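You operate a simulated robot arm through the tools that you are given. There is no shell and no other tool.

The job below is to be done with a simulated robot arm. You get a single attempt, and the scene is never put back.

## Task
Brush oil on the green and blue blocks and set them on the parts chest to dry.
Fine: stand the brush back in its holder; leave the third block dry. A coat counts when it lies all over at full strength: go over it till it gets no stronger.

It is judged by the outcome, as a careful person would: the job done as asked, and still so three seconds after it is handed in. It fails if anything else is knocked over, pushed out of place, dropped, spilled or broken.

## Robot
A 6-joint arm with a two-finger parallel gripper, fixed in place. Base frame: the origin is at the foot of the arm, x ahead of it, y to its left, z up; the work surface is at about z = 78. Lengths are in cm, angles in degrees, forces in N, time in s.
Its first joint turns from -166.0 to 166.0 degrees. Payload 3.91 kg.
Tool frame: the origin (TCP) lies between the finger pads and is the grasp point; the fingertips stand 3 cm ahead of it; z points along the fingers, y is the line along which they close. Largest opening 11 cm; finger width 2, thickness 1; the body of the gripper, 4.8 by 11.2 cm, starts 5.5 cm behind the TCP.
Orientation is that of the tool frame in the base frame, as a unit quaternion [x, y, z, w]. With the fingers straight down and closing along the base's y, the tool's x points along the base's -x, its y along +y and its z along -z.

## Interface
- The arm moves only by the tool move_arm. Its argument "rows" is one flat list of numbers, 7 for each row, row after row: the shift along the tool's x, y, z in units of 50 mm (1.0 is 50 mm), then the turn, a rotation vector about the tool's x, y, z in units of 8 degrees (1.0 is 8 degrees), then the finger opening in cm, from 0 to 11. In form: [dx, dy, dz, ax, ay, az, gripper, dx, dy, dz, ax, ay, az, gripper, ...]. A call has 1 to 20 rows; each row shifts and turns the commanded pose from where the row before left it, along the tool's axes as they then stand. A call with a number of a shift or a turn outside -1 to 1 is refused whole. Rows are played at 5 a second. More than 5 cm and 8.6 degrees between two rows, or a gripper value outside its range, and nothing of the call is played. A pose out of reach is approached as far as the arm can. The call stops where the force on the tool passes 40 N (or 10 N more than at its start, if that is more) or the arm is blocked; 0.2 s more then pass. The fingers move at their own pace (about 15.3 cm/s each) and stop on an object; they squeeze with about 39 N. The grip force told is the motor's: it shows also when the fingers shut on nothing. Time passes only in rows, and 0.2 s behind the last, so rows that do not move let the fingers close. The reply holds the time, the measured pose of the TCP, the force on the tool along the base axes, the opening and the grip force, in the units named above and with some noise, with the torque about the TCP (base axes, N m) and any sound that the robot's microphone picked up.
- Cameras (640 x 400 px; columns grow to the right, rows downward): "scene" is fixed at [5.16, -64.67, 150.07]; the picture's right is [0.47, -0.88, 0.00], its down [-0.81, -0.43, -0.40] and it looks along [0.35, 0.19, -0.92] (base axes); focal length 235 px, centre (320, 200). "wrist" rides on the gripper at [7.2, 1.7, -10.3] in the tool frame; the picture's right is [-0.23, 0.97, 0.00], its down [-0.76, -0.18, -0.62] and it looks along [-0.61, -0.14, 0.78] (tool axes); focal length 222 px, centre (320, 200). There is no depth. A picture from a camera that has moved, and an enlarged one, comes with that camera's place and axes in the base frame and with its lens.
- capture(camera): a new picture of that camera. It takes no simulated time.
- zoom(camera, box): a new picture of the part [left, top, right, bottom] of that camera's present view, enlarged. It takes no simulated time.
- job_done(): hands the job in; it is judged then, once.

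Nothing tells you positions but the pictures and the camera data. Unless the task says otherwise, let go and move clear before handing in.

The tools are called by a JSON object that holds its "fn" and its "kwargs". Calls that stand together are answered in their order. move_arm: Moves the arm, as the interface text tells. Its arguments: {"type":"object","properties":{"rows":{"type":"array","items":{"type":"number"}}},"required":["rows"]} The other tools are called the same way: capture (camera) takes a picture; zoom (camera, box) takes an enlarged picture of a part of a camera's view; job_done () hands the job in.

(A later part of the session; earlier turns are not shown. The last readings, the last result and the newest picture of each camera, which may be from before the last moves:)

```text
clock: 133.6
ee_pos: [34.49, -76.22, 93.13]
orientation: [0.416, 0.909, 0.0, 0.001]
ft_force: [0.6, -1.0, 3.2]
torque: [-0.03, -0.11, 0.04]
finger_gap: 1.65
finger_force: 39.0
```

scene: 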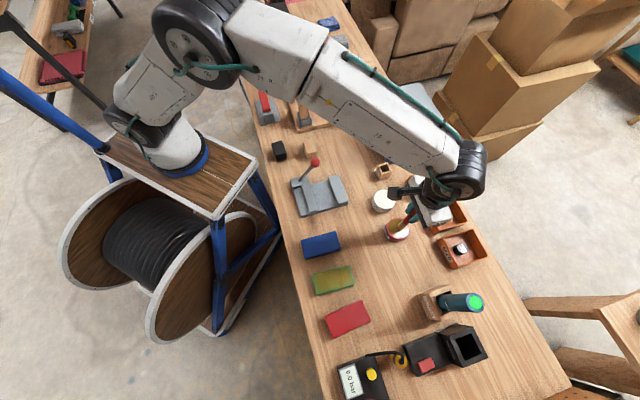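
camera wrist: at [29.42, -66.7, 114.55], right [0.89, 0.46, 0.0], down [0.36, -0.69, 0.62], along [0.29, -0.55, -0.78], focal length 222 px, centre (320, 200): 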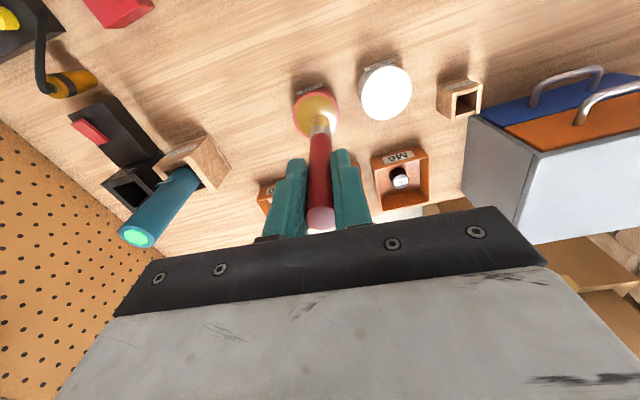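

Oil touched at 3 N; I dwell briefly, lift, and move over the blue block's far-left corner, aligning to its angle.

{"fn": "move_arm", "kwargs": {"rows": [0, 0, 0.004, 0, 0, 0, 0.5, 0, 0, 0, 0, 0, 0, 0.5, 0, 0, -0.1, 0, 0, 0, 0.5, 0, 0, -0.3, 0, 0, 0, 0.5, 0, 0, -0.8, 0, 0, 0, 0.5, 0, 0, -0.8, 0, 0, 0, 0.5, 0.955, -0.0763, 0, 0, 0, 0, 0.5, 0.955, -0.0763, 0, 0, 0, 0, 0.5, 0.955, -0.0763, 0, 0, 0, 0, 0.5, 0.955, -0.0763, 0, 0, 0, 0, 0.5, 0.955, -0.0763, 0, 0, 0, 0, 0.5, 0.955, -0.0763, 0, 0, 0, 0, 0.5, 0, 0, 0, 0, 0, -0.36, 0.5, 0, 0, 0, 0, 0, 0, 0.5]}}

{"fn": "capture", "kwargs": {"camera": "wrist"}}

{"fn": "capture", "kwargs": {"camera": "scene"}}

```text
clock: 136.6
ee_pos: [14.0, -56.22, 103.1]
orientation: [0.393, 0.919, 0.001, 0.0]
ft_force: [0.1, 0.2, -0.4]
torque: [-0.01, -0.03, 0.06]
finger_gap: 1.65
finger_force: 38.9
```

```text
taken
camera wrist: at [10.08, -49.8, 113.44], right [0.86, 0.51, 0.0], down [0.4, -0.67, 0.62], along [0.32, -0.54, -0.78], focal length 222 px, centre (320, 200)
```

wrist: 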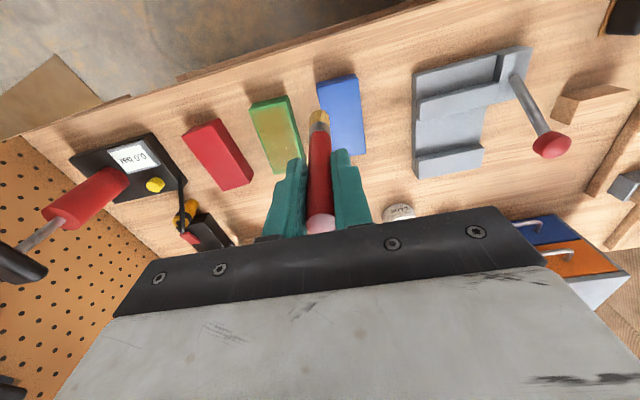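

```text
taken
```

scene: 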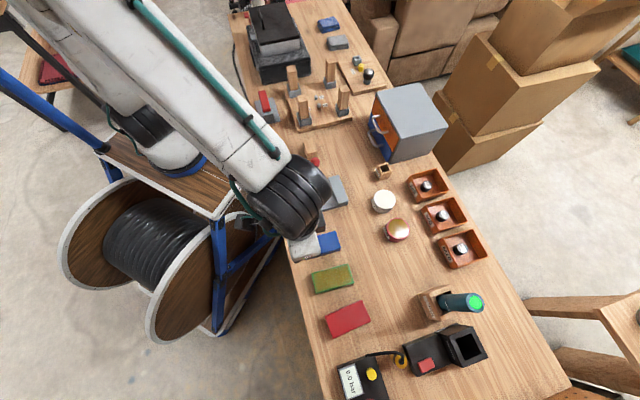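

I check alignment over blue and also look at green's coat from this angle.

{"fn": "zoom", "kwargs": {"camera": "wrist", "box": [230, 50, 390, 180]}}

{"fn": "zoom", "kwargs": {"camera": "scene", "box": [300, 260, 364, 300]}}

```text
3.08 times, centred on (310, 115) of wrist
camera zoom: at [10.08, -49.8, 113.44], right [0.86, 0.51, 0.0], down [0.4, -0.67, 0.62], along [0.32, -0.54, -0.78], focal length 684 px, centre (351, 462)
```

zoom: 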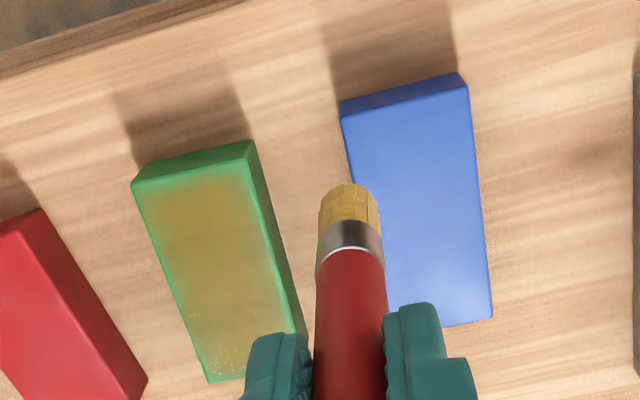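

```text
10.00 times, centred on (332, 280) of scene
camera zoom: at [5.16, -64.67, 150.07], right [0.47, -0.88, 0.0], down [-0.81, -0.43, -0.4], along [0.35, 0.19, -0.92], focal length 2347 px, centre (200, -600)
```

zoom: 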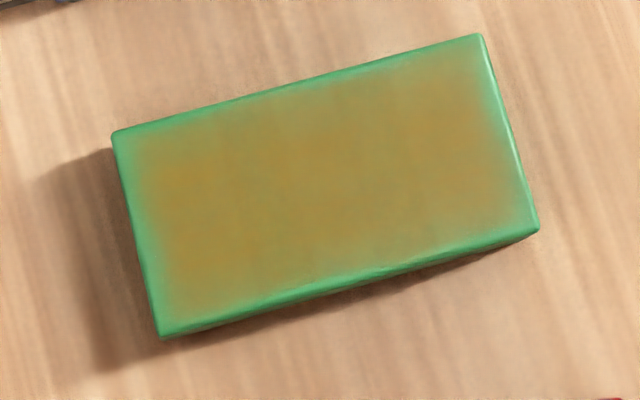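

Blue is square to the tool; the tip is near its far-left corner. I adjust slightly and lower to just above contact.

{"fn": "move_arm", "kwargs": {"rows": [0.05, 0.05, 0, 0, 0, 0, 0.5, 0, 0, 0.8, 0, 0, 0, 0.5, 0, 0, 0.8, 0, 0, 0, 0.5, 0, 0, 0.44, 0, 0, 0, 0.5, 0, 0, 0.02, 0, 0, 0, 0.5, 0, 0, 0, 0, 0, 0, 0.5]}}

{"fn": "zoom", "kwargs": {"camera": "wrist", "box": [260, 60, 420, 180]}}

```text
clock: 138.0
ee_pos: [13.96, -55.65, 92.64]
orientation: [0.393, 0.919, 0.001, 0.001]
ft_force: [0.9, 2.1, 7.3]
torque: [0.17, -0.14, -0.02]
finger_gap: 1.64
finger_force: 39.0
```

```text
3.33 times, centred on (340, 120) of wrist
camera zoom: at [10.17, -49.26, 102.97], right [0.86, 0.51, 0.0], down [0.4, -0.67, 0.62], along [0.32, -0.54, -0.78], focal length 740 px, centre (253, 467)
```

zoom: 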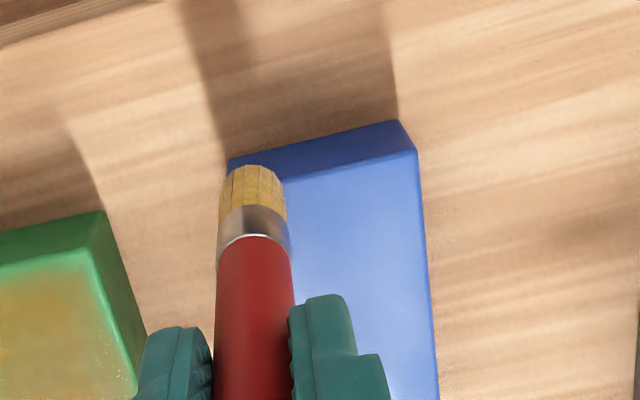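

7 N contact at blue's far-left corner. I start cross strokes here, checking the force after the first.

{"fn": "move_arm", "kwargs": {"rows": [0, 0.31, 0, 0, 0, 0, 0.5, 0, 0.31, 0, 0, 0, 0, 0.5, 0, 0.31, 0, 0, 0, 0, 0.5]}}

{"fn": "zoom", "kwargs": {"camera": "wrist", "box": [220, 60, 380, 180]}}

```text
clock: 138.8
ee_pos: [17.16, -52.57, 92.68]
orientation: [0.394, 0.919, 0.001, 0.0]
ft_force: [-0.3, -0.5, -1.1]
torque: [0.01, -0.01, -0.03]
finger_gap: 1.64
finger_force: 38.6
```

```text
3.33 times, centred on (300, 120) of wrist
camera zoom: at [13.41, -46.06, 103.1], right [0.86, 0.51, 0.0], down [0.4, -0.67, 0.62], along [0.32, -0.54, -0.78], focal length 740 px, centre (387, 467)
```

zoom: 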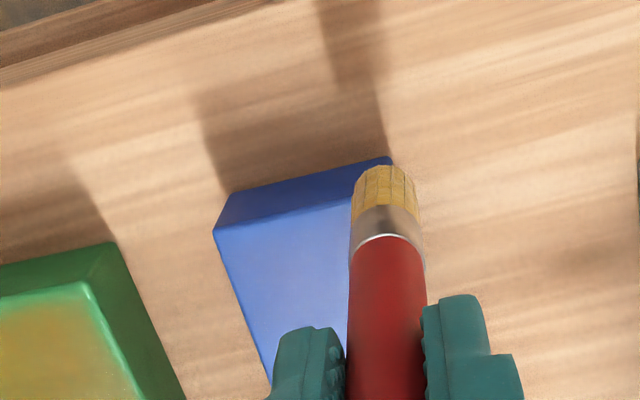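

Reach is fine here. Contact faded, so I press half a millimetre and stroke back one line further in.

{"fn": "move_arm", "kwargs": {"rows": [-0.05, -0.02, 0.012, 0, 0, 0, 0.5, 0, 0, 0, 0, 0, 0, 0.5]}}

```text
clock: 139.4
ee_pos: [17.33, -52.81, 92.76]
orientation: [0.393, 0.92, 0.001, 0.001]
ft_force: [0.4, -0.1, 0.5]
torque: [0.04, 0.0, 0.02]
finger_gap: 1.66
finger_force: 39.6
```

{"fn": "move_arm", "kwargs": {"rows": [0, 0, 0.01, 0, 0, 0, 0.5, 0, 0, 0, 0, 0, 0, 0.5]}}

```text
clock: 140.0
ee_pos: [17.36, -52.87, 92.7]
orientation: [0.393, 0.919, 0.001, 0.0]
ft_force: [0.1, -0.3, -0.2]
torque: [0.0, -0.02, -0.01]
finger_gap: 1.65
finger_force: 39.0
```

{"fn": "move_arm", "kwargs": {"rows": [0, 0, 0.012, 0, 0, 0, 0.5, 0, 0, 0, 0, 0, 0, 0.5]}}

{"fn": "zoom", "kwargs": {"camera": "wrist", "box": [220, 60, 380, 180]}}

```text
clock: 140.6
ee_pos: [17.48, -52.74, 92.49]
orientation: [0.393, 0.919, 0.001, 0.001]
ft_force: [-0.4, 0.7, -0.6]
torque: [0.01, -0.01, 0.02]
finger_gap: 1.67
finger_force: 39.0
```

```text
3.33 times, centred on (300, 120) of wrist
camera zoom: at [13.58, -46.36, 103.03], right [0.86, 0.51, 0.0], down [0.4, -0.67, 0.62], along [0.32, -0.54, -0.78], focal length 740 px, centre (387, 467)
```

zoom: 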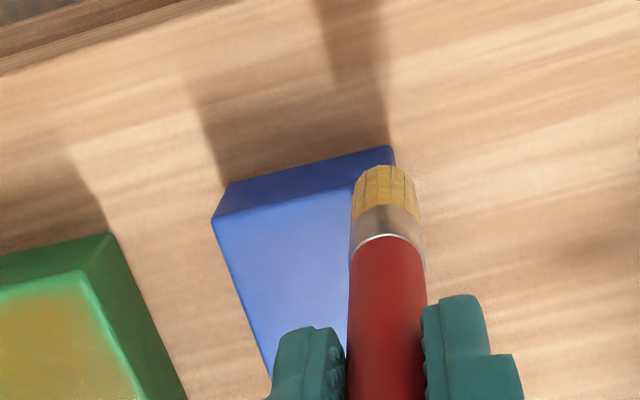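

Probably right at the rounded rim. I move half a centimetre inward and test contact.

{"fn": "move_arm", "kwargs": {"rows": [0, -0.08, 0, 0, 0, 0, 0.5, 0, 0, 0, 0, 0, 0, 0.5]}}

```text
clock: 141.2
ee_pos: [17.03, -53.05, 92.6]
orientation: [0.393, 0.919, 0.001, 0.001]
ft_force: [-0.6, 0.4, -0.8]
torque: [0.0, -0.02, -0.02]
finger_gap: 1.66
finger_force: 38.8
```

{"fn": "move_arm", "kwargs": {"rows": [0, 0, 0.012, 0, 0, 0, 0.5, 0, 0, 0, 0, 0, 0, 0.5]}}

```text
clock: 141.8
ee_pos: [17.08, -53.0, 92.56]
orientation: [0.393, 0.92, 0.001, 0.0]
ft_force: [-1.0, -0.3, 1.2]
torque: [0.03, 0.07, -0.04]
finger_gap: 1.64
finger_force: 39.2
```

Just touching (1 N). I press slightly more and stroke back toward the left.

{"fn": "move_arm", "kwargs": {"rows": [0, 0, 0.006, 0, 0, 0, 0.5, 0, -0.2, 0, 0, 0, 0, 0.5]}}

```text
clock: 142.4
ee_pos: [16.58, -53.67, 92.53]
orientation: [0.393, 0.919, 0.001, 0.0]
ft_force: [3.8, 4.0, 11.4]
torque: [0.41, -0.47, 0.04]
finger_gap: 1.68
finger_force: 38.6
```

11 N while moving. I continue the cross strokes inward from the far end.

{"fn": "move_arm", "kwargs": {"rows": [0, -0.31, 0, 0, 0, 0, 0.5, 0, -0.31, 0, 0, 0, 0, 0.5, -0.17, 0, 0, 0, 0, 0, 0.5, 0, 0.31, 0, 0, 0, 0, 0.5, 0, 0.31, 0, 0, 0, 0, 0.5, 0, 0.31, 0, 0, 0, 0, 0.5]}}

{"fn": "zoom", "kwargs": {"camera": "wrist", "box": [220, 40, 380, 160]}}

```text
clock: 143.8
ee_pos: [18.02, -53.03, 92.57]
orientation: [0.392, 0.92, 0.001, 0.001]
ft_force: [-0.2, -0.3, -0.1]
torque: [0.05, 0.04, 0.0]
finger_gap: 1.66
finger_force: 39.1
```

```text
3.33 times, centred on (300, 100) of wrist
camera zoom: at [14.18, -46.71, 102.99], right [0.86, 0.51, 0.0], down [0.4, -0.67, 0.62], along [0.32, -0.54, -0.78], focal length 740 px, centre (387, 533)
```

zoom: 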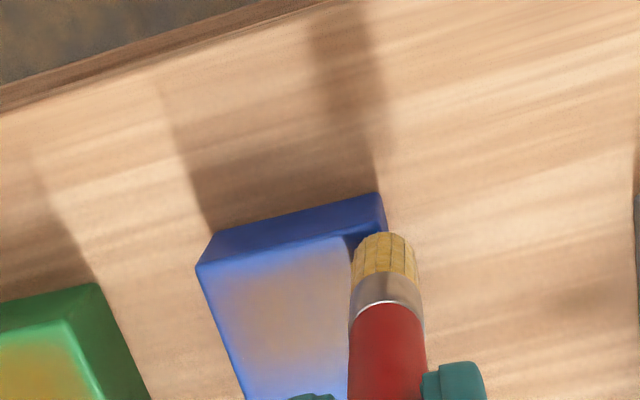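

The oil tints blue clearly already. I stroke back to the left and check the force there.

{"fn": "move_arm", "kwargs": {"rows": [-0.17, 0, 0.006, 0, 0, 0, 0.5, 0, -0.31, 0, 0, 0, 0, 0.5, 0, -0.31, 0, 0, 0, 0, 0.5, 0, -0.31, 0, 0, 0, 0, 0.5]}}

```text
clock: 144.8
ee_pos: [15.17, -56.97, 92.5]
orientation: [0.393, 0.92, -0.001, 0.001]
ft_force: [10.3, 7.4, 33.0]
torque: [0.72, -1.37, 0.05]
finger_gap: 1.67
finger_force: 39.9
```

33 N at the left and none at the right: the surface slopes slightly against my path. I compensate by lowering as I go right and rising as I go left.

{"fn": "move_arm", "kwargs": {"rows": [-0.17, 0, -0.012, 0, 0, 0, 0.5, 0, 0.31, 0.006, 0, 0, 0, 0.5, 0, 0.31, 0.006, 0, 0, 0, 0.5, 0, 0.31, 0.006, 0, 0, 0, 0.5]}}

```text
clock: 145.8
ee_pos: [19.24, -54.36, 92.59]
orientation: [0.392, 0.92, 0.001, 0.0]
ft_force: [-1.7, -0.6, 3.3]
torque: [-0.15, 0.09, 0.0]
finger_gap: 1.66
finger_force: 39.1
```

3 N at the right edge. I continue with the compensation.

{"fn": "move_arm", "kwargs": {"rows": [-0.17, 0, 0.004, 0, 0, 0, 0.5, 0, -0.31, -0.006, 0, 0, 0, 0.5, 0, -0.31, -0.006, 0, 0, 0, 0.5, 0, -0.31, -0.006, 0, 0, 0, 0.5]}}

{"fn": "zoom", "kwargs": {"camera": "wrist", "box": [250, 20, 410, 140]}}

```text
clock: 146.8
ee_pos: [16.48, -58.25, 92.76]
orientation: [0.393, 0.919, 0.001, 0.0]
ft_force: [1.2, -0.4, -0.4]
torque: [0.0, 0.01, -0.01]
finger_gap: 1.65
finger_force: 39.2
```

```text
3.33 times, centred on (330, 80) of wrist
camera zoom: at [12.64, -51.8, 103.15], right [0.86, 0.51, 0.0], down [0.4, -0.67, 0.62], along [0.32, -0.54, -0.78], focal length 740 px, centre (287, 600)
```

zoom: 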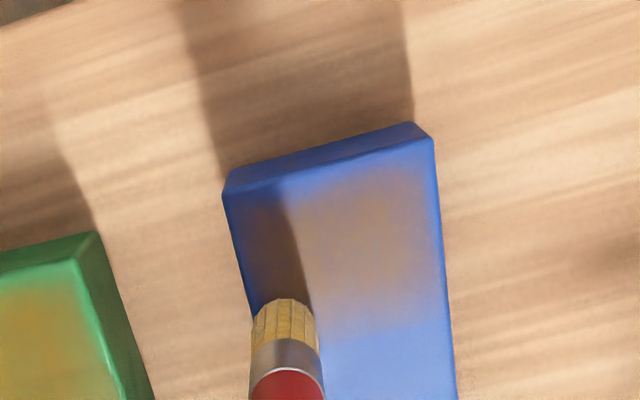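

Overcompensated; I use half of that. Pressing again and moving right.

{"fn": "move_arm", "kwargs": {"rows": [-0.1, 0, 0.012, 0, 0, 0, 0.5, 0, 0.31, 0.003, 0, 0, 0, 0.5, 0, 0.31, 0.003, 0, 0, 0, 0.5, 0, 0.31, 0.003, 0, 0, 0, 0.5]}}

```text
clock: 147.8
ee_pos: [20.08, -55.43, 92.56]
orientation: [0.393, 0.919, 0.0, 0.001]
ft_force: [-0.8, -0.7, 1.1]
torque: [-0.01, 0.07, 0.0]
finger_gap: 1.66
finger_force: 39.1
```

{"fn": "move_arm", "kwargs": {"rows": [-0.17, 0, 0.008, 0, 0, 0, 0.5, 0, -0.31, -0.003, 0, 0, 0, 0.5, 0, -0.31, -0.003, 0, 0, 0, 0.5, 0, -0.31, -0.003, 0, 0, 0, 0.5]}}

```text
clock: 148.8
ee_pos: [17.36, -59.36, 92.6]
orientation: [0.393, 0.92, 0.001, 0.0]
ft_force: [1.2, 1.1, 1.5]
torque: [0.0, -0.01, 0.03]
finger_gap: 1.64
finger_force: 39.1
```

Light but continuous contact. I press a touch more and go on.

{"fn": "move_arm", "kwargs": {"rows": [-0.17, 0, 0.004, 0, 0, 0, 0.5, 0, 0.31, 0.003, 0, 0, 0, 0.5, 0, 0.31, 0.003, 0, 0, 0, 0.5, 0, 0.31, 0.003, 0, 0, 0, 0.5, -0.17, 0, 0.002, 0, 0, 0, 0.5, 0, -0.31, -0.003, 0, 0, 0, 0.5, 0, -0.31, -0.003, 0, 0, 0, 0.5]}}

{"fn": "zoom", "kwargs": {"camera": "wrist", "box": [240, 10, 400, 140]}}

```text
clock: 150.4
ee_pos: [19.8, -59.38, 92.49]
orientation: [0.393, 0.92, 0.0, 0.002]
ft_force: [4.4, 2.8, 13.1]
torque: [0.25, -0.57, 0.03]
finger_gap: 1.64
finger_force: 38.6
```

```text
3.08 times, centred on (320, 75) of wrist
camera zoom: at [15.99, -52.99, 102.92], right [0.86, 0.51, 0.0], down [0.4, -0.67, 0.62], along [0.32, -0.54, -0.78], focal length 684 px, centre (320, 585)
```

zoom: 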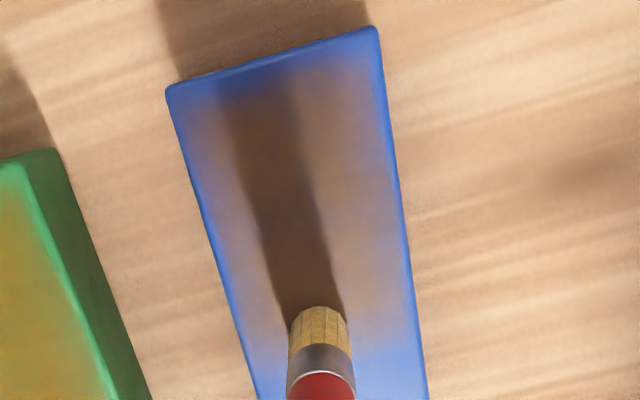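

Good coverage (13 N). I carry on toward the near end.

{"fn": "move_arm", "kwargs": {"rows": [0, -0.31, -0.003, 0, 0, 0, 0.5, -0.16, 0, 0, 0, 0, 0, 0.5, 0, 0.31, 0.003, 0, 0, 0, 0.5, 0, 0.31, 0.003, 0, 0, 0, 0.5, 0, 0.31, 0.003, 0, 0, 0, 0.5, -0.16, 0, 0.001, 0, 0, 0, 0.5, 0, -0.31, -0.003, 0, 0, 0, 0.5, 0, -0.31, -0.003, 0, 0, 0, 0.5]}}

```text
clock: 152.2
ee_pos: [20.98, -60.54, 92.44]
orientation: [0.393, 0.92, 0.001, 0.001]
ft_force: [12.0, 5.7, 25.9]
torque: [0.6, -1.26, 0.04]
finger_gap: 1.65
finger_force: 39.2
```

{"fn": "move_arm", "kwargs": {"rows": [0, -0.31, -0.008, 0, 0, 0, 0.5, -0.16, 0, 0, 0, 0, 0, 0.5, 0, 0.31, 0.003, 0, 0, 0, 0.5, 0, 0.31, 0.003, 0, 0, 0, 0.5, 0, 0.31, 0.003, 0, 0, 0, 0.5]}}

{"fn": "zoom", "kwargs": {"camera": "wrist", "box": [210, 0, 370, 140]}}

```text
clock: 153.4
ee_pos: [23.54, -59.07, 92.46]
orientation: [0.393, 0.919, -0.001, 0.001]
ft_force: [-5.0, -4.8, 23.0]
torque: [-0.65, 0.62, -0.03]
finger_gap: 1.65
finger_force: 38.5
```

```text
2.86 times, centred on (290, 70) of wrist
camera zoom: at [19.65, -52.63, 102.92], right [0.86, 0.51, 0.0], down [0.4, -0.67, 0.62], along [0.32, -0.54, -0.78], focal length 635 px, centre (406, 571)
```

zoom: 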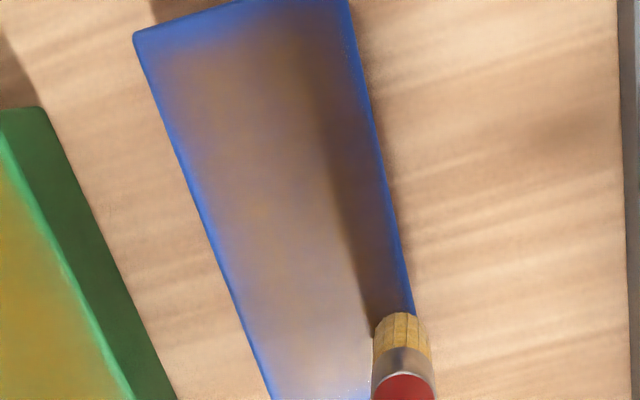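

Nearly the whole top is tinted. Last strips at the near end.

{"fn": "move_arm", "kwargs": {"rows": [-0.12, 0, -0.004, 0, 0, 0, 0.5, 0, -0.31, -0.002, 0, 0, 0, 0.5, 0, -0.31, -0.002, 0, 0, 0, 0.5, 0, -0.31, -0.002, 0, 0, 0, 0.5, -0.03, 0, 0, 0, 0, 0, 0.5, 0, 0.31, 0.002, 0, 0, 0, 0.5, 0, 0.31, 0.002, 0, 0, 0, 0.5, 0, 0.31, 0.002, 0, 0, 0, 0.5]}}

{"fn": "zoom", "kwargs": {"camera": "wrist", "box": [210, 0, 370, 140]}}

```text
clock: 155.2
ee_pos: [24.16, -59.6, 92.53]
orientation: [0.393, 0.919, 0.0, 0.001]
ft_force: [-0.8, -4.0, 11.5]
torque: [-0.43, 0.12, 0.03]
finger_gap: 1.65
finger_force: 38.8
```

```text
2.86 times, centred on (290, 70) of wrist
camera zoom: at [20.31, -53.11, 102.88], right [0.86, 0.51, 0.0], down [0.4, -0.67, 0.62], along [0.32, -0.54, -0.78], focal length 635 px, centre (406, 571)
```

zoom: 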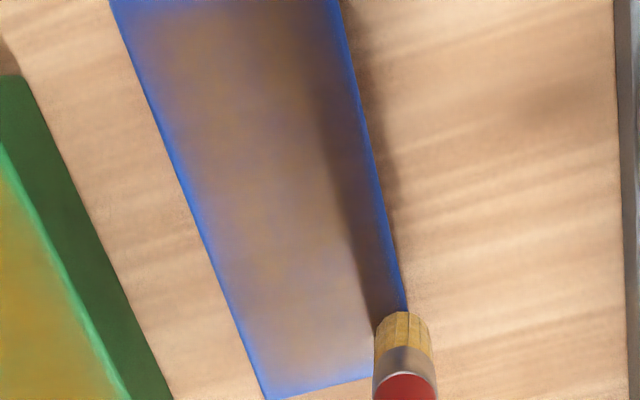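

Blue has a first full coat. I lift, go to the tin and look with the fixed camera.

{"fn": "move_arm", "kwargs": {"rows": [0, 0, -0.5, 0, 0, 0, 0.5, 0, 0, -0.9, 0, 0, 0, 0.5, 0, 0, -0.9, 0, 0, 0, 0.5, -0.946, -0.212, 0, 0, 0, 0, 0.5, -0.946, -0.212, 0, 0, 0, 0, 0.5, -0.946, -0.212, 0, 0, 0, 0, 0.5, -0.946, -0.212, 0, 0, 0, 0, 0.5, 0, 0, 0, 0, 0, 0, 0.5]}}

{"fn": "zoom", "kwargs": {"camera": "scene", "box": [290, 220, 354, 260]}}

{"fn": "zoom", "kwargs": {"camera": "wrist", "box": [260, 70, 380, 240]}}

```text
clock: 157.0
ee_pos: [34.26, -76.27, 103.82]
orientation: [0.393, 0.919, 0.001, 0.001]
ft_force: [-0.1, 0.2, -1.0]
torque: [-0.02, -0.03, 0.02]
finger_gap: 1.66
finger_force: 39.6
```

```text
10.00 times, centred on (322, 240) of scene
camera zoom: at [5.16, -64.67, 150.07], right [0.47, -0.88, 0.0], down [-0.81, -0.43, -0.4], along [0.35, 0.19, -0.92], focal length 2347 px, centre (300, -200)
```

zoom: 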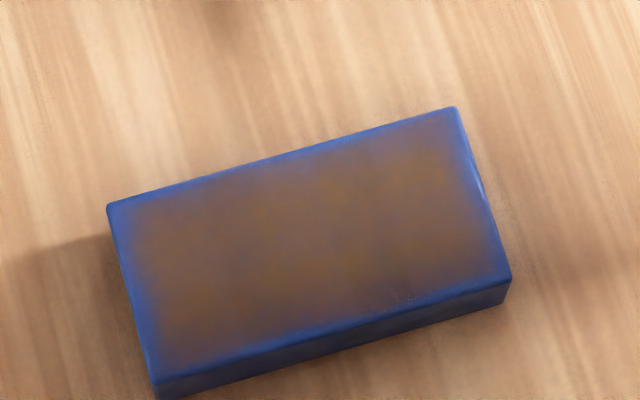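

```text
2.35 times, centred on (320, 155) of wrist
camera zoom: at [30.43, -69.91, 114.24], right [0.86, 0.51, 0.0], down [0.4, -0.67, 0.62], along [0.32, -0.54, -0.78], focal length 523 px, centre (320, 306)
```

zoom: 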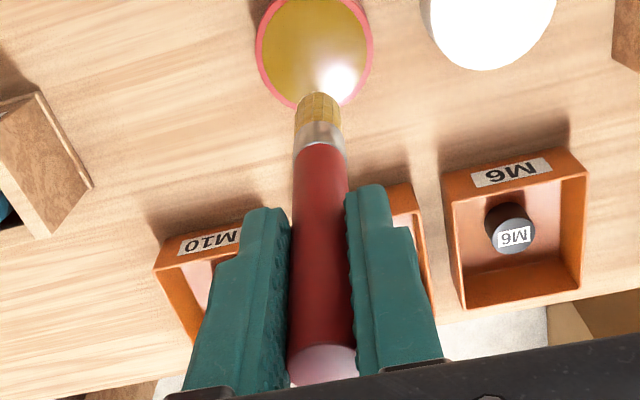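

Blue's first coat is patchy, so it needs more rounds. Reloading.

{"fn": "move_arm", "kwargs": {"rows": [0, 0, 0.9, 0, 0, 0, 0.5, 0, 0, 0.9, 0, 0, 0, 0.5, 0, 0, 0.28, 0, 0, 0, 0.5, 0, 0, 0.04, 0, 0, 0, 0.5, 0, 0, 0.02, 0, 0, 0, 0.5, 0, 0, 0, 0, 0, 0, 0.5]}}

```text
clock: 158.4
ee_pos: [33.89, -76.27, 93.27]
orientation: [0.393, 0.919, 0.001, 0.0]
ft_force: [-0.4, -0.1, 0.4]
torque: [-0.01, 0.0, 0.01]
finger_gap: 1.68
finger_force: 38.9
```

{"fn": "move_arm", "kwargs": {"rows": [0, 0, 0.02, 0, 0, 0, 0.5, 0, 0, 0.01, 0, 0, 0, 0.5, 0, 0, 0, 0, 0, 0, 0.5]}}

```text
clock: 159.2
ee_pos: [34.02, -76.18, 93.03]
orientation: [0.393, 0.92, 0.0, 0.0]
ft_force: [0.9, 0.4, -0.9]
torque: [0.0, -0.01, -0.01]
finger_gap: 1.64
finger_force: 38.9
```

{"fn": "move_arm", "kwargs": {"rows": [0, 0, 0.016, 0, 0, 0, 0.5, 0, 0, 0, 0, 0, 0, 0.5, 0, 0, 0, 0, 0, 0, 0.5]}}

```text
clock: 160.0
ee_pos: [34.06, -76.31, 93.09]
orientation: [0.393, 0.919, 0.0, 0.001]
ft_force: [0.9, -0.7, 1.6]
torque: [-0.02, -0.02, 0.01]
finger_gap: 1.63
finger_force: 38.8
```

Touching the oil lightly. I dip a hair more, dwell, and return to blue's far-left corner.

{"fn": "move_arm", "kwargs": {"rows": [0, 0, 0.006, 0, 0, 0, 0.5, 0, 0, 0, 0, 0, 0, 0.5, 0, 0, 0, 0, 0, 0, 0.5, 0, 0, -0.1, 0, 0, 0, 0.5, 0, 0, -0.3, 0, 0, 0, 0.5, 0, 0, -0.8, 0, 0, 0, 0.5, 0, 0, -0.8, 0, 0, 0, 0.5, 0.96, -0.01, 0, 0, 0, 0, 0.5, 0.96, -0.01, 0, 0, 0, 0, 0.5, 0.96, -0.01, 0, 0, 0, 0, 0.5, 0.96, -0.01, 0, 0, 0, 0, 0.5, 0.96, -0.01, 0, 0, 0, 0, 0.5, 0.96, -0.01, 0, 0, 0, 0, 0.5, 0, 0, 0.8, 0, 0, 0, 0.5, 0, 0, 0.8, 0, 0, 0, 0.5, 0, 0, 0.42, 0, 0, 0, 0.5, 0, 0, 0, 0, 0, 0, 0.5]}}

{"fn": "zoom", "kwargs": {"camera": "wrist", "box": [260, 60, 420, 180]}}

```text
clock: 163.6
ee_pos: [13.72, -55.46, 92.72]
orientation: [0.393, 0.919, 0.001, 0.0]
ft_force: [-0.1, -0.9, -0.3]
torque: [-0.02, 0.0, 0.01]
finger_gap: 1.62
finger_force: 38.9
```

```text
3.33 times, centred on (340, 120) of wrist
camera zoom: at [9.88, -49.13, 103.13], right [0.86, 0.51, 0.0], down [0.4, -0.67, 0.62], along [0.32, -0.54, -0.78], focal length 740 px, centre (253, 467)
```

zoom: 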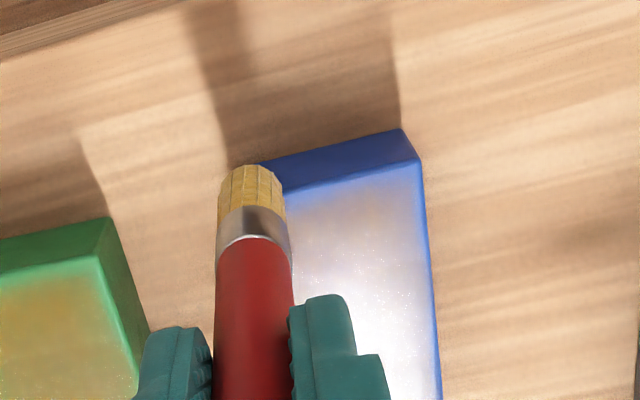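

The tip is right at the far edge. I move 0.3 cm inward and lower to contact.

{"fn": "move_arm", "kwargs": {"rows": [-0.06, 0, 0.03, 0, 0, 0, 0.5, 0, 0, 0.016, 0, 0, 0, 0.5, 0, 0, 0, 0, 0, 0, 0.5]}}

```text
clock: 164.4
ee_pos: [13.91, -55.89, 92.7]
orientation: [0.393, 0.919, 0.001, 0.001]
ft_force: [0.6, -0.1, -0.8]
torque: [-0.02, 0.01, 0.03]
finger_gap: 1.62
finger_force: 38.8
```

{"fn": "move_arm", "kwargs": {"rows": [0, 0, 0.016, 0, 0, 0, 0.5, 0, 0, 0.012, 0, 0, 0, 0.5, 0, 0, 0, 0, 0, 0, 0.5]}}

```text
clock: 165.2
ee_pos: [14.04, -55.89, 92.6]
orientation: [0.393, 0.92, 0.001, 0.002]
ft_force: [0.3, -0.1, 1.9]
torque: [-0.04, -0.04, 0.01]
finger_gap: 1.65
finger_force: 38.9
```

Contact begins (2 N). First cross stroke with a bit more pressure and slight slope compensation.

{"fn": "move_arm", "kwargs": {"rows": [0, 0.31, 0.01, 0, 0, 0, 0.5, 0, 0.31, 0.003, 0, 0, 0, 0.5, 0, 0.28, 0.003, 0, 0, 0, 0.5]}}

```text
clock: 166.0
ee_pos: [17.42, -53.04, 92.41]
orientation: [0.393, 0.92, 0.0, 0.001]
ft_force: [-4.5, -5.4, 20.8]
torque: [-0.71, 0.57, -0.06]
finger_gap: 1.66
finger_force: 38.6
```

21 N at the right. I ease slightly and stroke back.

{"fn": "move_arm", "kwargs": {"rows": [-0.16, 0, -0.005, 0, 0, 0, 0.5, 0, -0.31, -0.001, 0, 0, 0, 0.5, 0, -0.31, -0.001, 0, 0, 0, 0.5, 0, -0.3, -0.001, 0, 0, 0, 0.5]}}

```text
clock: 167.0
ee_pos: [14.84, -56.68, 92.44]
orientation: [0.393, 0.919, 0.001, 0.0]
ft_force: [1.1, 1.5, 1.9]
torque: [0.06, -0.07, 0.04]
finger_gap: 1.66
finger_force: 38.9
```

{"fn": "move_arm", "kwargs": {"rows": [-0.16, 0, 0.005, 0, 0, 0, 0.5, 0, 0.31, 0.001, 0, 0, 0, 0.5, 0, 0.31, 0.001, 0, 0, 0, 0.5, 0, 0.3, 0.001, 0, 0, 0, 0.5]}}

```text
clock: 168.0
ee_pos: [18.52, -54.01, 92.38]
orientation: [0.393, 0.919, 0.0, 0.001]
ft_force: [-1.4, -2.7, 8.9]
torque: [-0.36, 0.15, -0.02]
finger_gap: 1.68
finger_force: 39.0
```

9 N. I continue with pairs of strokes.

{"fn": "move_arm", "kwargs": {"rows": [-0.16, 0, 0.001, 0, 0, 0, 0.5, 0, -0.31, -0.001, 0, 0, 0, 0.5, 0, -0.31, -0.001, 0, 0, 0, 0.5, 0, -0.3, -0.001, 0, 0, 0, 0.5, -0.16, 0, 0.002, 0, 0, 0, 0.5, 0, 0.31, 0.001, 0, 0, 0, 0.5, 0, 0.31, 0.001, 0, 0, 0, 0.5, 0, 0.3, 0.001, 0, 0, 0, 0.5]}}

{"fn": "zoom", "kwargs": {"camera": "wrist", "box": [210, 10, 370, 140]}}

```text
clock: 169.8
ee_pos: [19.49, -54.95, 92.46]
orientation: [0.394, 0.919, -0.001, 0.0]
ft_force: [-0.3, -0.5, 6.8]
torque: [-0.22, 0.11, -0.04]
finger_gap: 1.66
finger_force: 38.7
```

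```text
3.08 times, centred on (290, 75) of wrist
camera zoom: at [15.86, -48.62, 102.84], right [0.86, 0.51, 0.0], down [0.4, -0.67, 0.62], along [0.32, -0.54, -0.78], focal length 684 px, centre (412, 585)
```

zoom: 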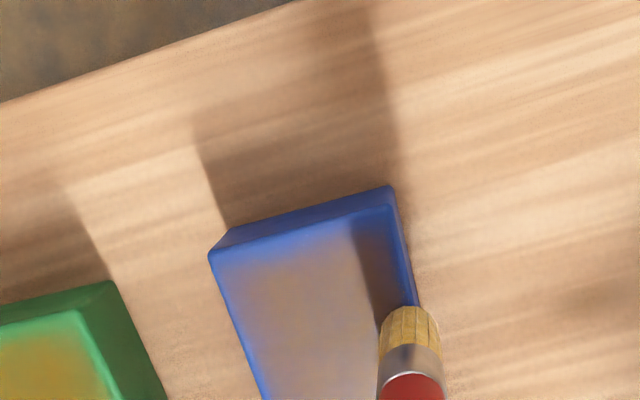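

{"fn": "move_arm", "kwargs": {"rows": [-0.16, 0, 0.002, 0, 0, 0, 0.5, 0, -0.31, -0.001, 0, 0, 0, 0.5, 0, -0.31, -0.001, 0, 0, 0, 0.5, 0, -0.3, -0.001, 0, 0, 0, 0.5, -0.16, 0, 0.002, 0, 0, 0, 0.5, 0, 0.31, 0.001, 0, 0, 0, 0.5, 0, 0.31, 0.001, 0, 0, 0, 0.5, 0, 0.3, 0.001, 0, 0, 0, 0.5]}}

```text
clock: 171.6
ee_pos: [20.62, -56.31, 92.41]
orientation: [0.393, 0.919, -0.001, 0.0]
ft_force: [-2.2, -2.5, 9.9]
torque: [-0.33, 0.17, 0.0]
finger_gap: 1.64
finger_force: 39.3
```

Steady at about 10 N; I continue down the block.

{"fn": "move_arm", "kwargs": {"rows": [-0.16, 0, 0.001, 0, 0, 0, 0.5, 0, -0.31, -0.001, 0, 0, 0, 0.5, 0, -0.31, -0.001, 0, 0, 0, 0.5, 0, -0.3, -0.001, 0, 0, 0, 0.5, -0.16, 0, 0.002, 0, 0, 0, 0.5, 0, 0.31, 0.001, 0, 0, 0, 0.5, 0, 0.31, 0.001, 0, 0, 0, 0.5, 0, 0.3, 0.001, 0, 0, 0, 0.5]}}

{"fn": "zoom", "kwargs": {"camera": "wrist", "box": [210, 10, 370, 140]}}

```text
clock: 173.4
ee_pos: [21.66, -57.23, 92.46]
orientation: [0.392, 0.92, 0.0, 0.0]
ft_force: [-3.6, -3.7, 18.2]
torque: [-0.58, 0.46, -0.02]
finger_gap: 1.67
finger_force: 38.6
```

```text
3.08 times, centred on (290, 75) of wrist
camera zoom: at [17.89, -50.88, 102.83], right [0.86, 0.51, 0.0], down [0.4, -0.67, 0.62], along [0.32, -0.54, -0.78], focal length 684 px, centre (412, 585)
```

zoom: 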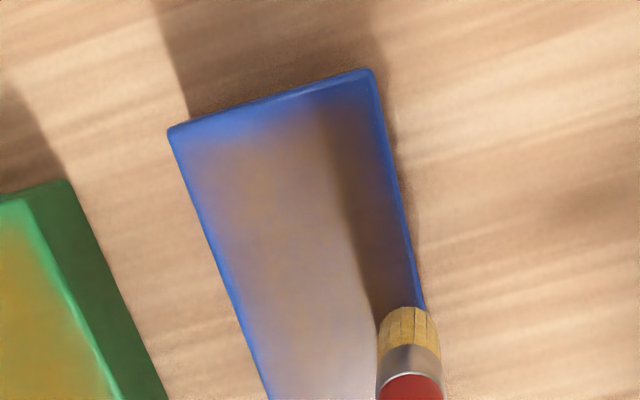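

Good. Four more strips to reach the near end.

{"fn": "move_arm", "kwargs": {"rows": [-0.165, 0, -0.001, 0, 0, 0, 0.5, 0, -0.31, -0.001, 0, 0, 0, 0.5, 0, -0.31, -0.001, 0, 0, 0, 0.5, 0, -0.3, -0.001, 0, 0, 0, 0.5, -0.165, 0, 0, 0, 0, 0, 0.5, 0, 0.31, 0.001, 0, 0, 0, 0.5, 0, 0.31, 0.001, 0, 0, 0, 0.5, 0, 0.3, 0.001, 0, 0, 0, 0.5]}}

```text
clock: 175.2
ee_pos: [22.84, -58.59, 92.45]
orientation: [0.394, 0.919, -0.002, 0.001]
ft_force: [-3.7, -5.3, 18.5]
torque: [-0.73, 0.38, -0.01]
finger_gap: 1.66
finger_force: 39.2
```

{"fn": "move_arm", "kwargs": {"rows": [-0.165, 0, -0.002, 0, 0, 0, 0.5, 0, -0.31, -0.001, 0, 0, 0, 0.5, 0, -0.31, -0.001, 0, 0, 0, 0.5, 0, -0.3, -0.001, 0, 0, 0, 0.5, -0.15, 0, 0, 0, 0, 0, 0.5, 0, 0.31, 0.001, 0, 0, 0, 0.5, 0, 0.31, 0.001, 0, 0, 0, 0.5, 0, 0.3, 0.001, 0, 0, 0, 0.5]}}

{"fn": "zoom", "kwargs": {"camera": "wrist", "box": [210, 0, 370, 140]}}

```text
clock: 177.0
ee_pos: [24.07, -59.47, 92.34]
orientation: [0.393, 0.919, 0.003, 0.001]
ft_force: [-0.4, 0.1, -0.6]
torque: [0.01, 0.02, -0.02]
finger_gap: 1.64
finger_force: 38.9
```

```text
2.86 times, centred on (290, 70) of wrist
camera zoom: at [20.35, -52.99, 102.89], right [0.86, 0.51, 0.0], down [0.4, -0.68, 0.62], along [0.32, -0.53, -0.78], focal length 635 px, centre (406, 571)
```

zoom: 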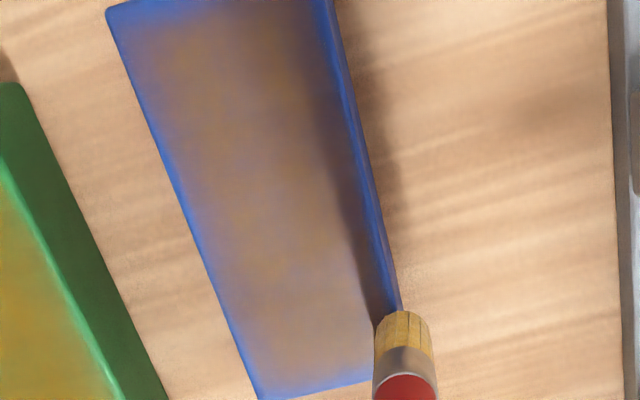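

Now a pass along the right edge toward the far end with light pressure.

{"fn": "move_arm", "kwargs": {"rows": [0.02, -0.03, 0.008, 0, 0, 0, 0.5, 0.3, 0, 0, 0, 0, 0, 0.5, 0.3, 0, 0, 0, 0, 0, 0.5]}}

```text
clock: 177.8
ee_pos: [21.89, -57.37, 92.41]
orientation: [0.393, 0.92, 0.001, 0.0]
ft_force: [0.6, 0.4, 2.7]
torque: [0.0, -0.07, -0.04]
finger_gap: 1.64
finger_force: 38.9
```

{"fn": "move_arm", "kwargs": {"rows": [0.3, 0, 0.004, 0, 0, 0, 0.5, 0.3, 0, 0.001, 0, 0, 0, 0.5, 0.3, 0, 0.001, 0, 0, 0, 0.5, 0.3, 0, 0.001, 0, 0, 0, 0.5, 0.12, 0, 0.001, 0, 0, 0, 0.5]}}

{"fn": "zoom", "kwargs": {"camera": "wrist", "box": [210, 40, 370, 170]}}

```text
clock: 179.0
ee_pos: [17.37, -52.88, 92.28]
orientation: [0.393, 0.92, -0.001, 0.002]
ft_force: [7.1, -7.7, 23.7]
torque: [-0.93, -0.81, 0.02]
finger_gap: 1.66
finger_force: 39.1
```

```text
3.08 times, centred on (290, 105) of wrist
camera zoom: at [13.46, -46.48, 102.71], right [0.86, 0.51, 0.0], down [0.4, -0.67, 0.63], along [0.32, -0.54, -0.78], focal length 684 px, centre (412, 492)
```

zoom: 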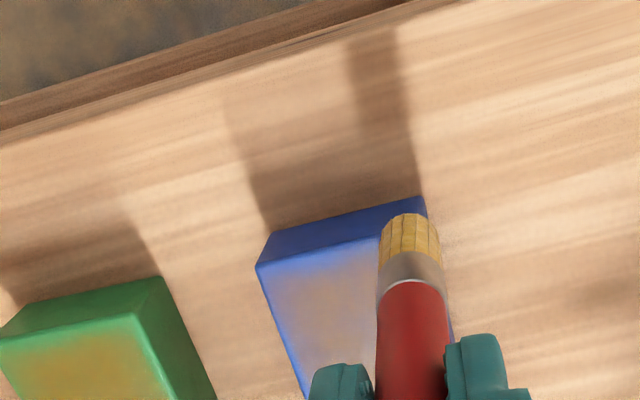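

At the far-right corner (24 N). I sweep the far end to the left, then run down the left edge.

{"fn": "move_arm", "kwargs": {"rows": [0, -0.3, -0.007, 0, 0, 0, 0.5, 0, -0.3, 0, 0, 0, 0, 0.5, 0, -0.32, 0, 0, 0, 0, 0.5]}}

```text
clock: 179.8
ee_pos: [13.83, -56.0, 92.38]
orientation: [0.393, 0.919, 0.0, 0.0]
ft_force: [2.2, 3.2, 12.2]
torque: [0.43, -0.44, 0.02]
finger_gap: 1.63
finger_force: 38.7
```

{"fn": "move_arm", "kwargs": {"rows": [-0.3, 0, -0.002, 0, 0, 0, 0.5, -0.3, 0, 0, 0, 0, 0, 0.5, -0.3, 0, 0, 0, 0, 0, 0.5]}}

{"fn": "zoom", "kwargs": {"camera": "wrist", "box": [250, 10, 410, 140]}}

```text
clock: 180.6
ee_pos: [16.83, -59.15, 92.3]
orientation: [0.393, 0.92, 0.001, 0.0]
ft_force: [-4.0, 3.0, 12.4]
torque: [0.27, 0.37, 0.02]
finger_gap: 1.66
finger_force: 38.6
```

```text
3.08 times, centred on (330, 75) of wrist
camera zoom: at [13.15, -52.82, 102.73], right [0.86, 0.51, 0.0], down [0.4, -0.67, 0.62], along [0.32, -0.54, -0.78], focal length 684 px, centre (289, 585)
```

zoom: 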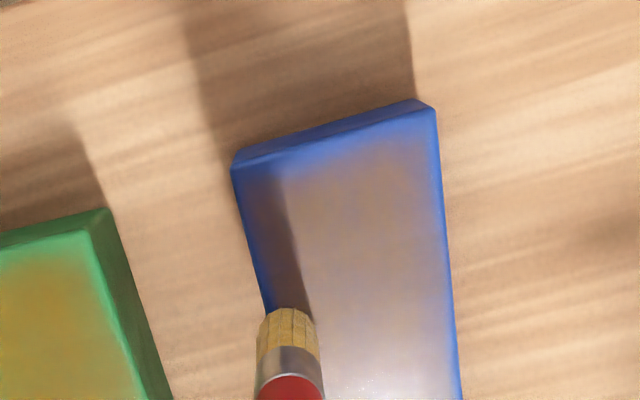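

Good even contact (12 N). I finish the left edge to the near end and then lift for a look from the tin.

{"fn": "move_arm", "kwargs": {"rows": [-0.3, 0, 0, 0, 0, 0, 0.5, -0.3, 0, 0, 0, 0, 0, 0.5, -0.3, 0, 0, 0, 0, 0, 0.5, -0.1, 0, 0, 0, 0, 0, 0.5, 0, 0.3, 0, 0, 0, 0, 0.5, 0, 0.3, 0, 0, 0, 0, 0.5, 0, 0.3, 0, 0, 0, 0, 0.5, 0, 0, 0, 0, 0, 0, 0.5]}}

{"fn": "zoom", "kwargs": {"camera": "wrist", "box": [210, 0, 370, 140]}}

```text
clock: 182.4
ee_pos: [23.78, -59.84, 92.36]
orientation: [0.392, 0.92, 0.001, 0.001]
ft_force: [-4.0, -3.4, 16.2]
torque: [-0.57, 0.46, -0.01]
finger_gap: 1.63
finger_force: 38.8
```

```text
2.86 times, centred on (290, 70) of wrist
camera zoom: at [20.03, -53.38, 102.72], right [0.86, 0.51, 0.0], down [0.4, -0.67, 0.62], along [0.32, -0.54, -0.78], focal length 635 px, centre (406, 571)
```

zoom: 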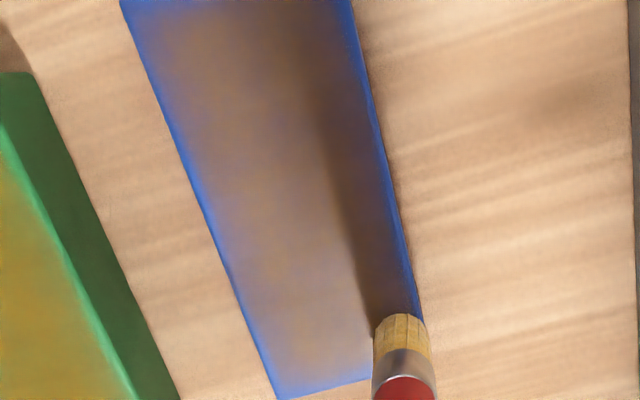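

Lift and go to the tin, then inspect both blocks from the fixed camera.

{"fn": "move_arm", "kwargs": {"rows": [0, 0, -0.5, 0, 0, 0, 0.5, 0, 0, -0.9, 0, 0, 0, 0.5, 0, 0, -0.9, 0, 0, 0, 0.5, -0.946, -0.212, 0, 0, 0, 0, 0.5, -0.946, -0.212, 0, 0, 0, 0, 0.5, -0.946, -0.212, 0, 0, 0, 0, 0.5, -0.946, -0.212, 0, 0, 0, 0, 0.5, 0, 0, 0, 0, 0, 0, 0.5]}}

{"fn": "zoom", "kwargs": {"camera": "scene", "box": [290, 220, 354, 260]}}

{"fn": "zoom", "kwargs": {"camera": "scene", "box": [300, 260, 364, 300]}}

{"fn": "zoom", "kwargs": {"camera": "wrist", "box": [260, 70, 380, 240]}}

```text
clock: 184.2
ee_pos: [33.95, -76.1, 103.91]
orientation: [0.393, 0.919, 0.001, 0.0]
ft_force: [-0.4, 1.3, 0.0]
torque: [0.0, 0.0, -0.01]
finger_gap: 1.66
finger_force: 39.2
```

```text
10.00 times, centred on (322, 240) of scene
camera zoom: at [5.16, -64.67, 150.07], right [0.47, -0.88, 0.0], down [-0.81, -0.43, -0.4], along [0.35, 0.19, -0.92], focal length 2347 px, centre (300, -200)
```

zoom: 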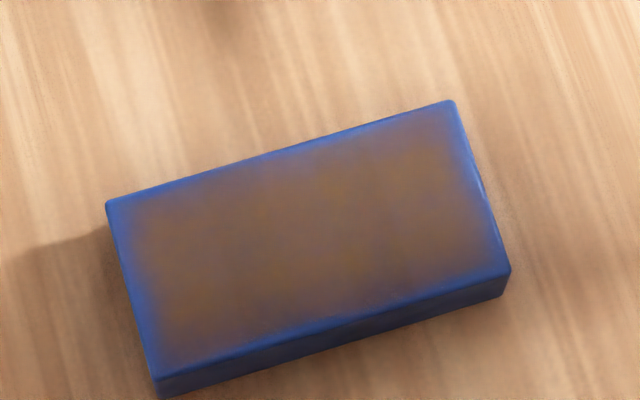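

```text
10.00 times, centred on (332, 280) of scene
camera zoom: at [5.16, -64.67, 150.07], right [0.47, -0.88, 0.0], down [-0.81, -0.43, -0.4], along [0.35, 0.19, -0.92], focal length 2347 px, centre (200, -600)
```

zoom: 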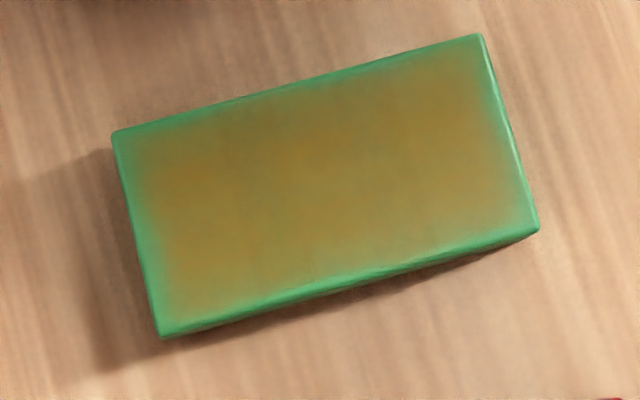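

```text
2.35 times, centred on (320, 155) of wrist
camera zoom: at [30.1, -69.74, 114.33], right [0.86, 0.51, 0.0], down [0.4, -0.67, 0.62], along [0.32, -0.54, -0.78], focal length 523 px, centre (320, 306)
```

zoom: 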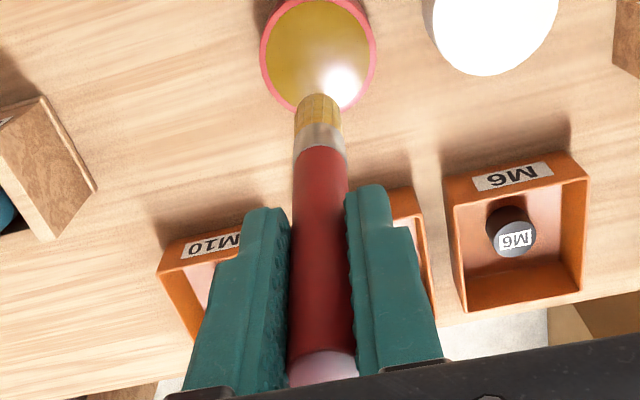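

Blue is much more even now. To be sure it is saturated, I'll reload and do a third round starting from the near end.

{"fn": "move_arm", "kwargs": {"rows": [0, 0, 0.9, 0, 0, 0, 0.5, 0, 0, 0.9, 0, 0, 0, 0.5, 0, 0, 0.28, 0, 0, 0, 0.5, 0, 0, 0.05, 0, 0, 0, 0.5, 0, 0, 0.03, 0, 0, 0, 0.5, 0, 0, 0.01, 0, 0, 0, 0.5, 0, 0, 0, 0, 0, 0, 0.5]}}

```text
clock: 185.8
ee_pos: [33.87, -76.33, 93.18]
orientation: [0.393, 0.919, 0.001, 0.0]
ft_force: [0.1, 0.6, 0.3]
torque: [-0.03, 0.02, -0.03]
finger_gap: 1.64
finger_force: 39.6
```

{"fn": "move_arm", "kwargs": {"rows": [0, 0, 0.015, 0, 0, 0, 0.5, 0, 0, 0.01, 0, 0, 0, 0.5, 0, 0, 0, 0, 0, 0, 0.5]}}

```text
clock: 186.6
ee_pos: [33.6, -76.26, 92.98]
orientation: [0.393, 0.92, 0.001, 0.0]
ft_force: [0.5, 0.1, 0.2]
torque: [-0.01, -0.02, 0.0]
finger_gap: 1.64
finger_force: 39.2
```

{"fn": "move_arm", "kwargs": {"rows": [0, 0, 0.012, 0, 0, 0, 0.5, 0, 0, 0, 0, 0, 0, 0.5]}}

```text
clock: 187.2
ee_pos: [33.71, -76.36, 92.98]
orientation: [0.392, 0.92, 0.001, 0.001]
ft_force: [-1.1, 1.3, 4.7]
torque: [0.06, 0.06, -0.02]
finger_gap: 1.67
finger_force: 39.1
```

Loaded (5 N). I return to blue's near-right corner.

{"fn": "move_arm", "kwargs": {"rows": [0, 0, 0, 0, 0, 0, 0.5, 0, 0, 0, 0, 0, 0, 0.5, 0, 0, -0.1, 0, 0, 0, 0.5, 0, 0, -0.3, 0, 0, 0, 0.5, 0, 0, -0.8, 0, 0, 0, 0.5, 0, 0, -0.8, 0, 0, 0, 0.5, 0.94, 0.212, 0, 0, 0, 0, 0.5, 0.94, 0.212, 0, 0, 0, 0, 0.5, 0.94, 0.212, 0, 0, 0, 0, 0.5, 0.94, 0.212, 0, 0, 0, 0, 0.5, 0, 0, 0.8, 0, 0, 0, 0.5, 0, 0, 0.8, 0, 0, 0, 0.5, 0, 0, 0.42, 0, 0, 0, 0.5, 0, 0, 0, 0, 0, 0, 0.5]}}

{"fn": "zoom", "kwargs": {"camera": "wrist", "box": [210, 0, 370, 140]}}

```text
clock: 190.2
ee_pos: [23.97, -59.76, 92.92]
orientation: [0.393, 0.919, 0.001, 0.001]
ft_force: [0.0, -0.2, -0.6]
torque: [-0.01, 0.0, 0.03]
finger_gap: 1.63
finger_force: 39.4
```

```text
2.86 times, centred on (290, 70) of wrist
camera zoom: at [20.11, -53.35, 103.36], right [0.86, 0.51, 0.0], down [0.4, -0.67, 0.62], along [0.32, -0.54, -0.78], focal length 635 px, centre (406, 571)
```

zoom: 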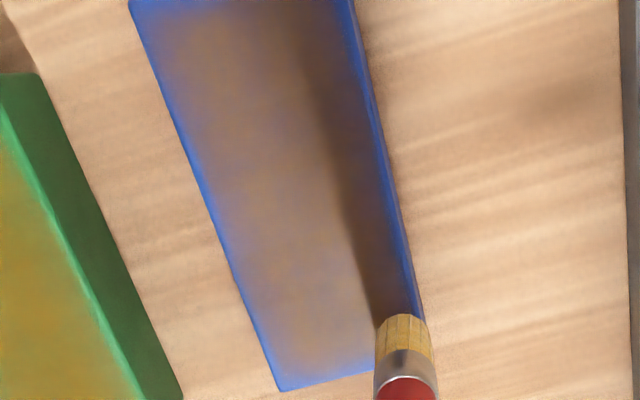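

Lowering to contact at the near-right corner.

{"fn": "move_arm", "kwargs": {"rows": [0, -0.02, 0.06, 0, 0, 0, 0.5, 0, 0, 0.03, 0, 0, 0, 0.5, 0, 0, 0, 0, 0, 0, 0.5]}}

```text
clock: 191.0
ee_pos: [23.82, -59.87, 92.36]
orientation: [0.393, 0.919, 0.001, 0.001]
ft_force: [0.0, -0.7, 0.7]
torque: [-0.01, 0.03, -0.01]
finger_gap: 1.64
finger_force: 38.8
```

{"fn": "move_arm", "kwargs": {"rows": [0, 0, 0.012, 0, 0, 0, 0.5, 0, -0.31, 0, 0, 0, 0, 0.5]}}

```text
clock: 191.6
ee_pos: [22.65, -60.97, 92.36]
orientation: [0.393, 0.919, 0.001, 0.001]
ft_force: [2.3, 1.4, 6.3]
torque: [0.13, -0.31, 0.0]
finger_gap: 1.67
finger_force: 39.3
```

6 N. Cross strokes toward the far end now.

{"fn": "move_arm", "kwargs": {"rows": [0, -0.31, 0.001, 0, 0, 0, 0.5, 0, -0.3, 0, 0, 0, 0, 0.5, 0.16, 0, 0, 0, 0, 0, 0.5, 0, 0.31, 0.001, 0, 0, 0, 0.5, 0, 0.31, 0.001, 0, 0, 0, 0.5, 0, 0.3, 0.001, 0, 0, 0, 0.5]}}

```text
clock: 193.0
ee_pos: [23.26, -59.21, 92.29]
orientation: [0.394, 0.919, 0.0, 0.002]
ft_force: [-6.0, -3.9, 18.3]
torque: [-0.6, 0.52, -0.06]
finger_gap: 1.65
finger_force: 39.0
```

{"fn": "move_arm", "kwargs": {"rows": [0.16, 0, -0.002, 0, 0, 0, 0.5, 0, -0.31, -0.001, 0, 0, 0, 0.5, 0, -0.31, -0.001, 0, 0, 0, 0.5, 0, -0.3, -0.001, 0, 0, 0, 0.5, 0.16, 0, 0.001, 0, 0, 0, 0.5, 0, 0.31, 0.001, 0, 0, 0, 0.5, 0, 0.31, 0.001, 0, 0, 0, 0.5, 0, 0.3, 0.001, 0, 0, 0, 0.5]}}

```text
clock: 194.8
ee_pos: [22.13, -58.1, 92.18]
orientation: [0.394, 0.919, 0.0, 0.002]
ft_force: [-4.9, -4.4, 21.7]
torque: [-0.69, 0.36, -0.05]
finger_gap: 1.66
finger_force: 38.8
```

{"fn": "move_arm", "kwargs": {"rows": [0.16, 0, -0.003, 0, 0, 0, 0.5, 0, -0.31, -0.001, 0, 0, 0, 0.5, 0, -0.31, -0.001, 0, 0, 0, 0.5, 0, -0.3, -0.001, 0, 0, 0, 0.5, 0.16, 0, 0.001, 0, 0, 0, 0.5, 0, 0.31, 0.001, 0, 0, 0, 0.5, 0, 0.31, 0.001, 0, 0, 0, 0.5, 0, 0.3, 0.001, 0, 0, 0, 0.5]}}

{"fn": "zoom", "kwargs": {"camera": "wrist", "box": [210, 0, 370, 140]}}

```text
clock: 196.6
ee_pos: [21.15, -56.99, 92.22]
orientation: [0.394, 0.919, 0.0, 0.001]
ft_force: [-3.8, -1.2, 10.6]
torque: [-0.32, 0.34, -0.06]
finger_gap: 1.63
finger_force: 39.3
```

```text
2.86 times, centred on (290, 70) of wrist
camera zoom: at [17.3, -50.5, 102.56], right [0.86, 0.51, 0.0], down [0.4, -0.67, 0.62], along [0.32, -0.54, -0.78], focal length 635 px, centre (406, 571)
```

zoom: 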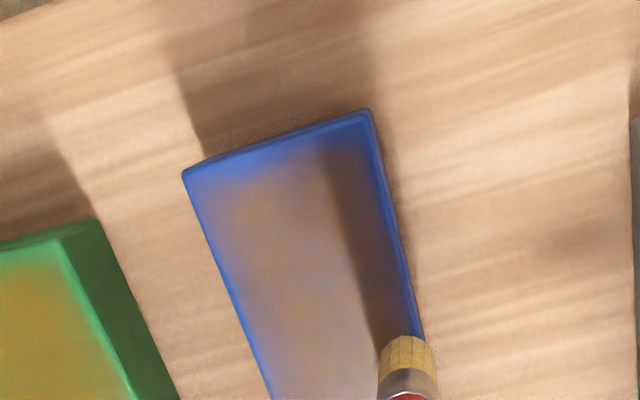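

Continuing toward the far end.

{"fn": "move_arm", "kwargs": {"rows": [0.17, 0, 0.001, 0, 0, 0, 0.5, 0, -0.31, -0.001, 0, 0, 0, 0.5, 0, -0.31, -0.001, 0, 0, 0, 0.5, 0, -0.3, -0.001, 0, 0, 0, 0.5, 0.17, 0, 0.001, 0, 0, 0, 0.5, 0, 0.31, 0.001, 0, 0, 0, 0.5, 0, 0.31, 0.001, 0, 0, 0, 0.5, 0, 0.3, 0.001, 0, 0, 0, 0.5]}}

```text
clock: 198.4
ee_pos: [19.77, -55.7, 92.16]
orientation: [0.392, 0.92, 0.002, 0.002]
ft_force: [-0.6, 0.5, -0.2]
torque: [0.0, -0.02, 0.0]
finger_gap: 1.65
finger_force: 38.9
```

{"fn": "move_arm", "kwargs": {"rows": [0.1, -0.03, 0.01, 0, 0, 0, 0.5, 0, -0.2, 0, 0, 0, 0, 0.5]}}

```text
clock: 199.0
ee_pos: [18.74, -56.06, 92.09]
orientation: [0.393, 0.919, -0.001, 0.001]
ft_force: [6.2, 3.1, 17.6]
torque: [0.29, -0.77, 0.06]
finger_gap: 1.67
finger_force: 39.2
```

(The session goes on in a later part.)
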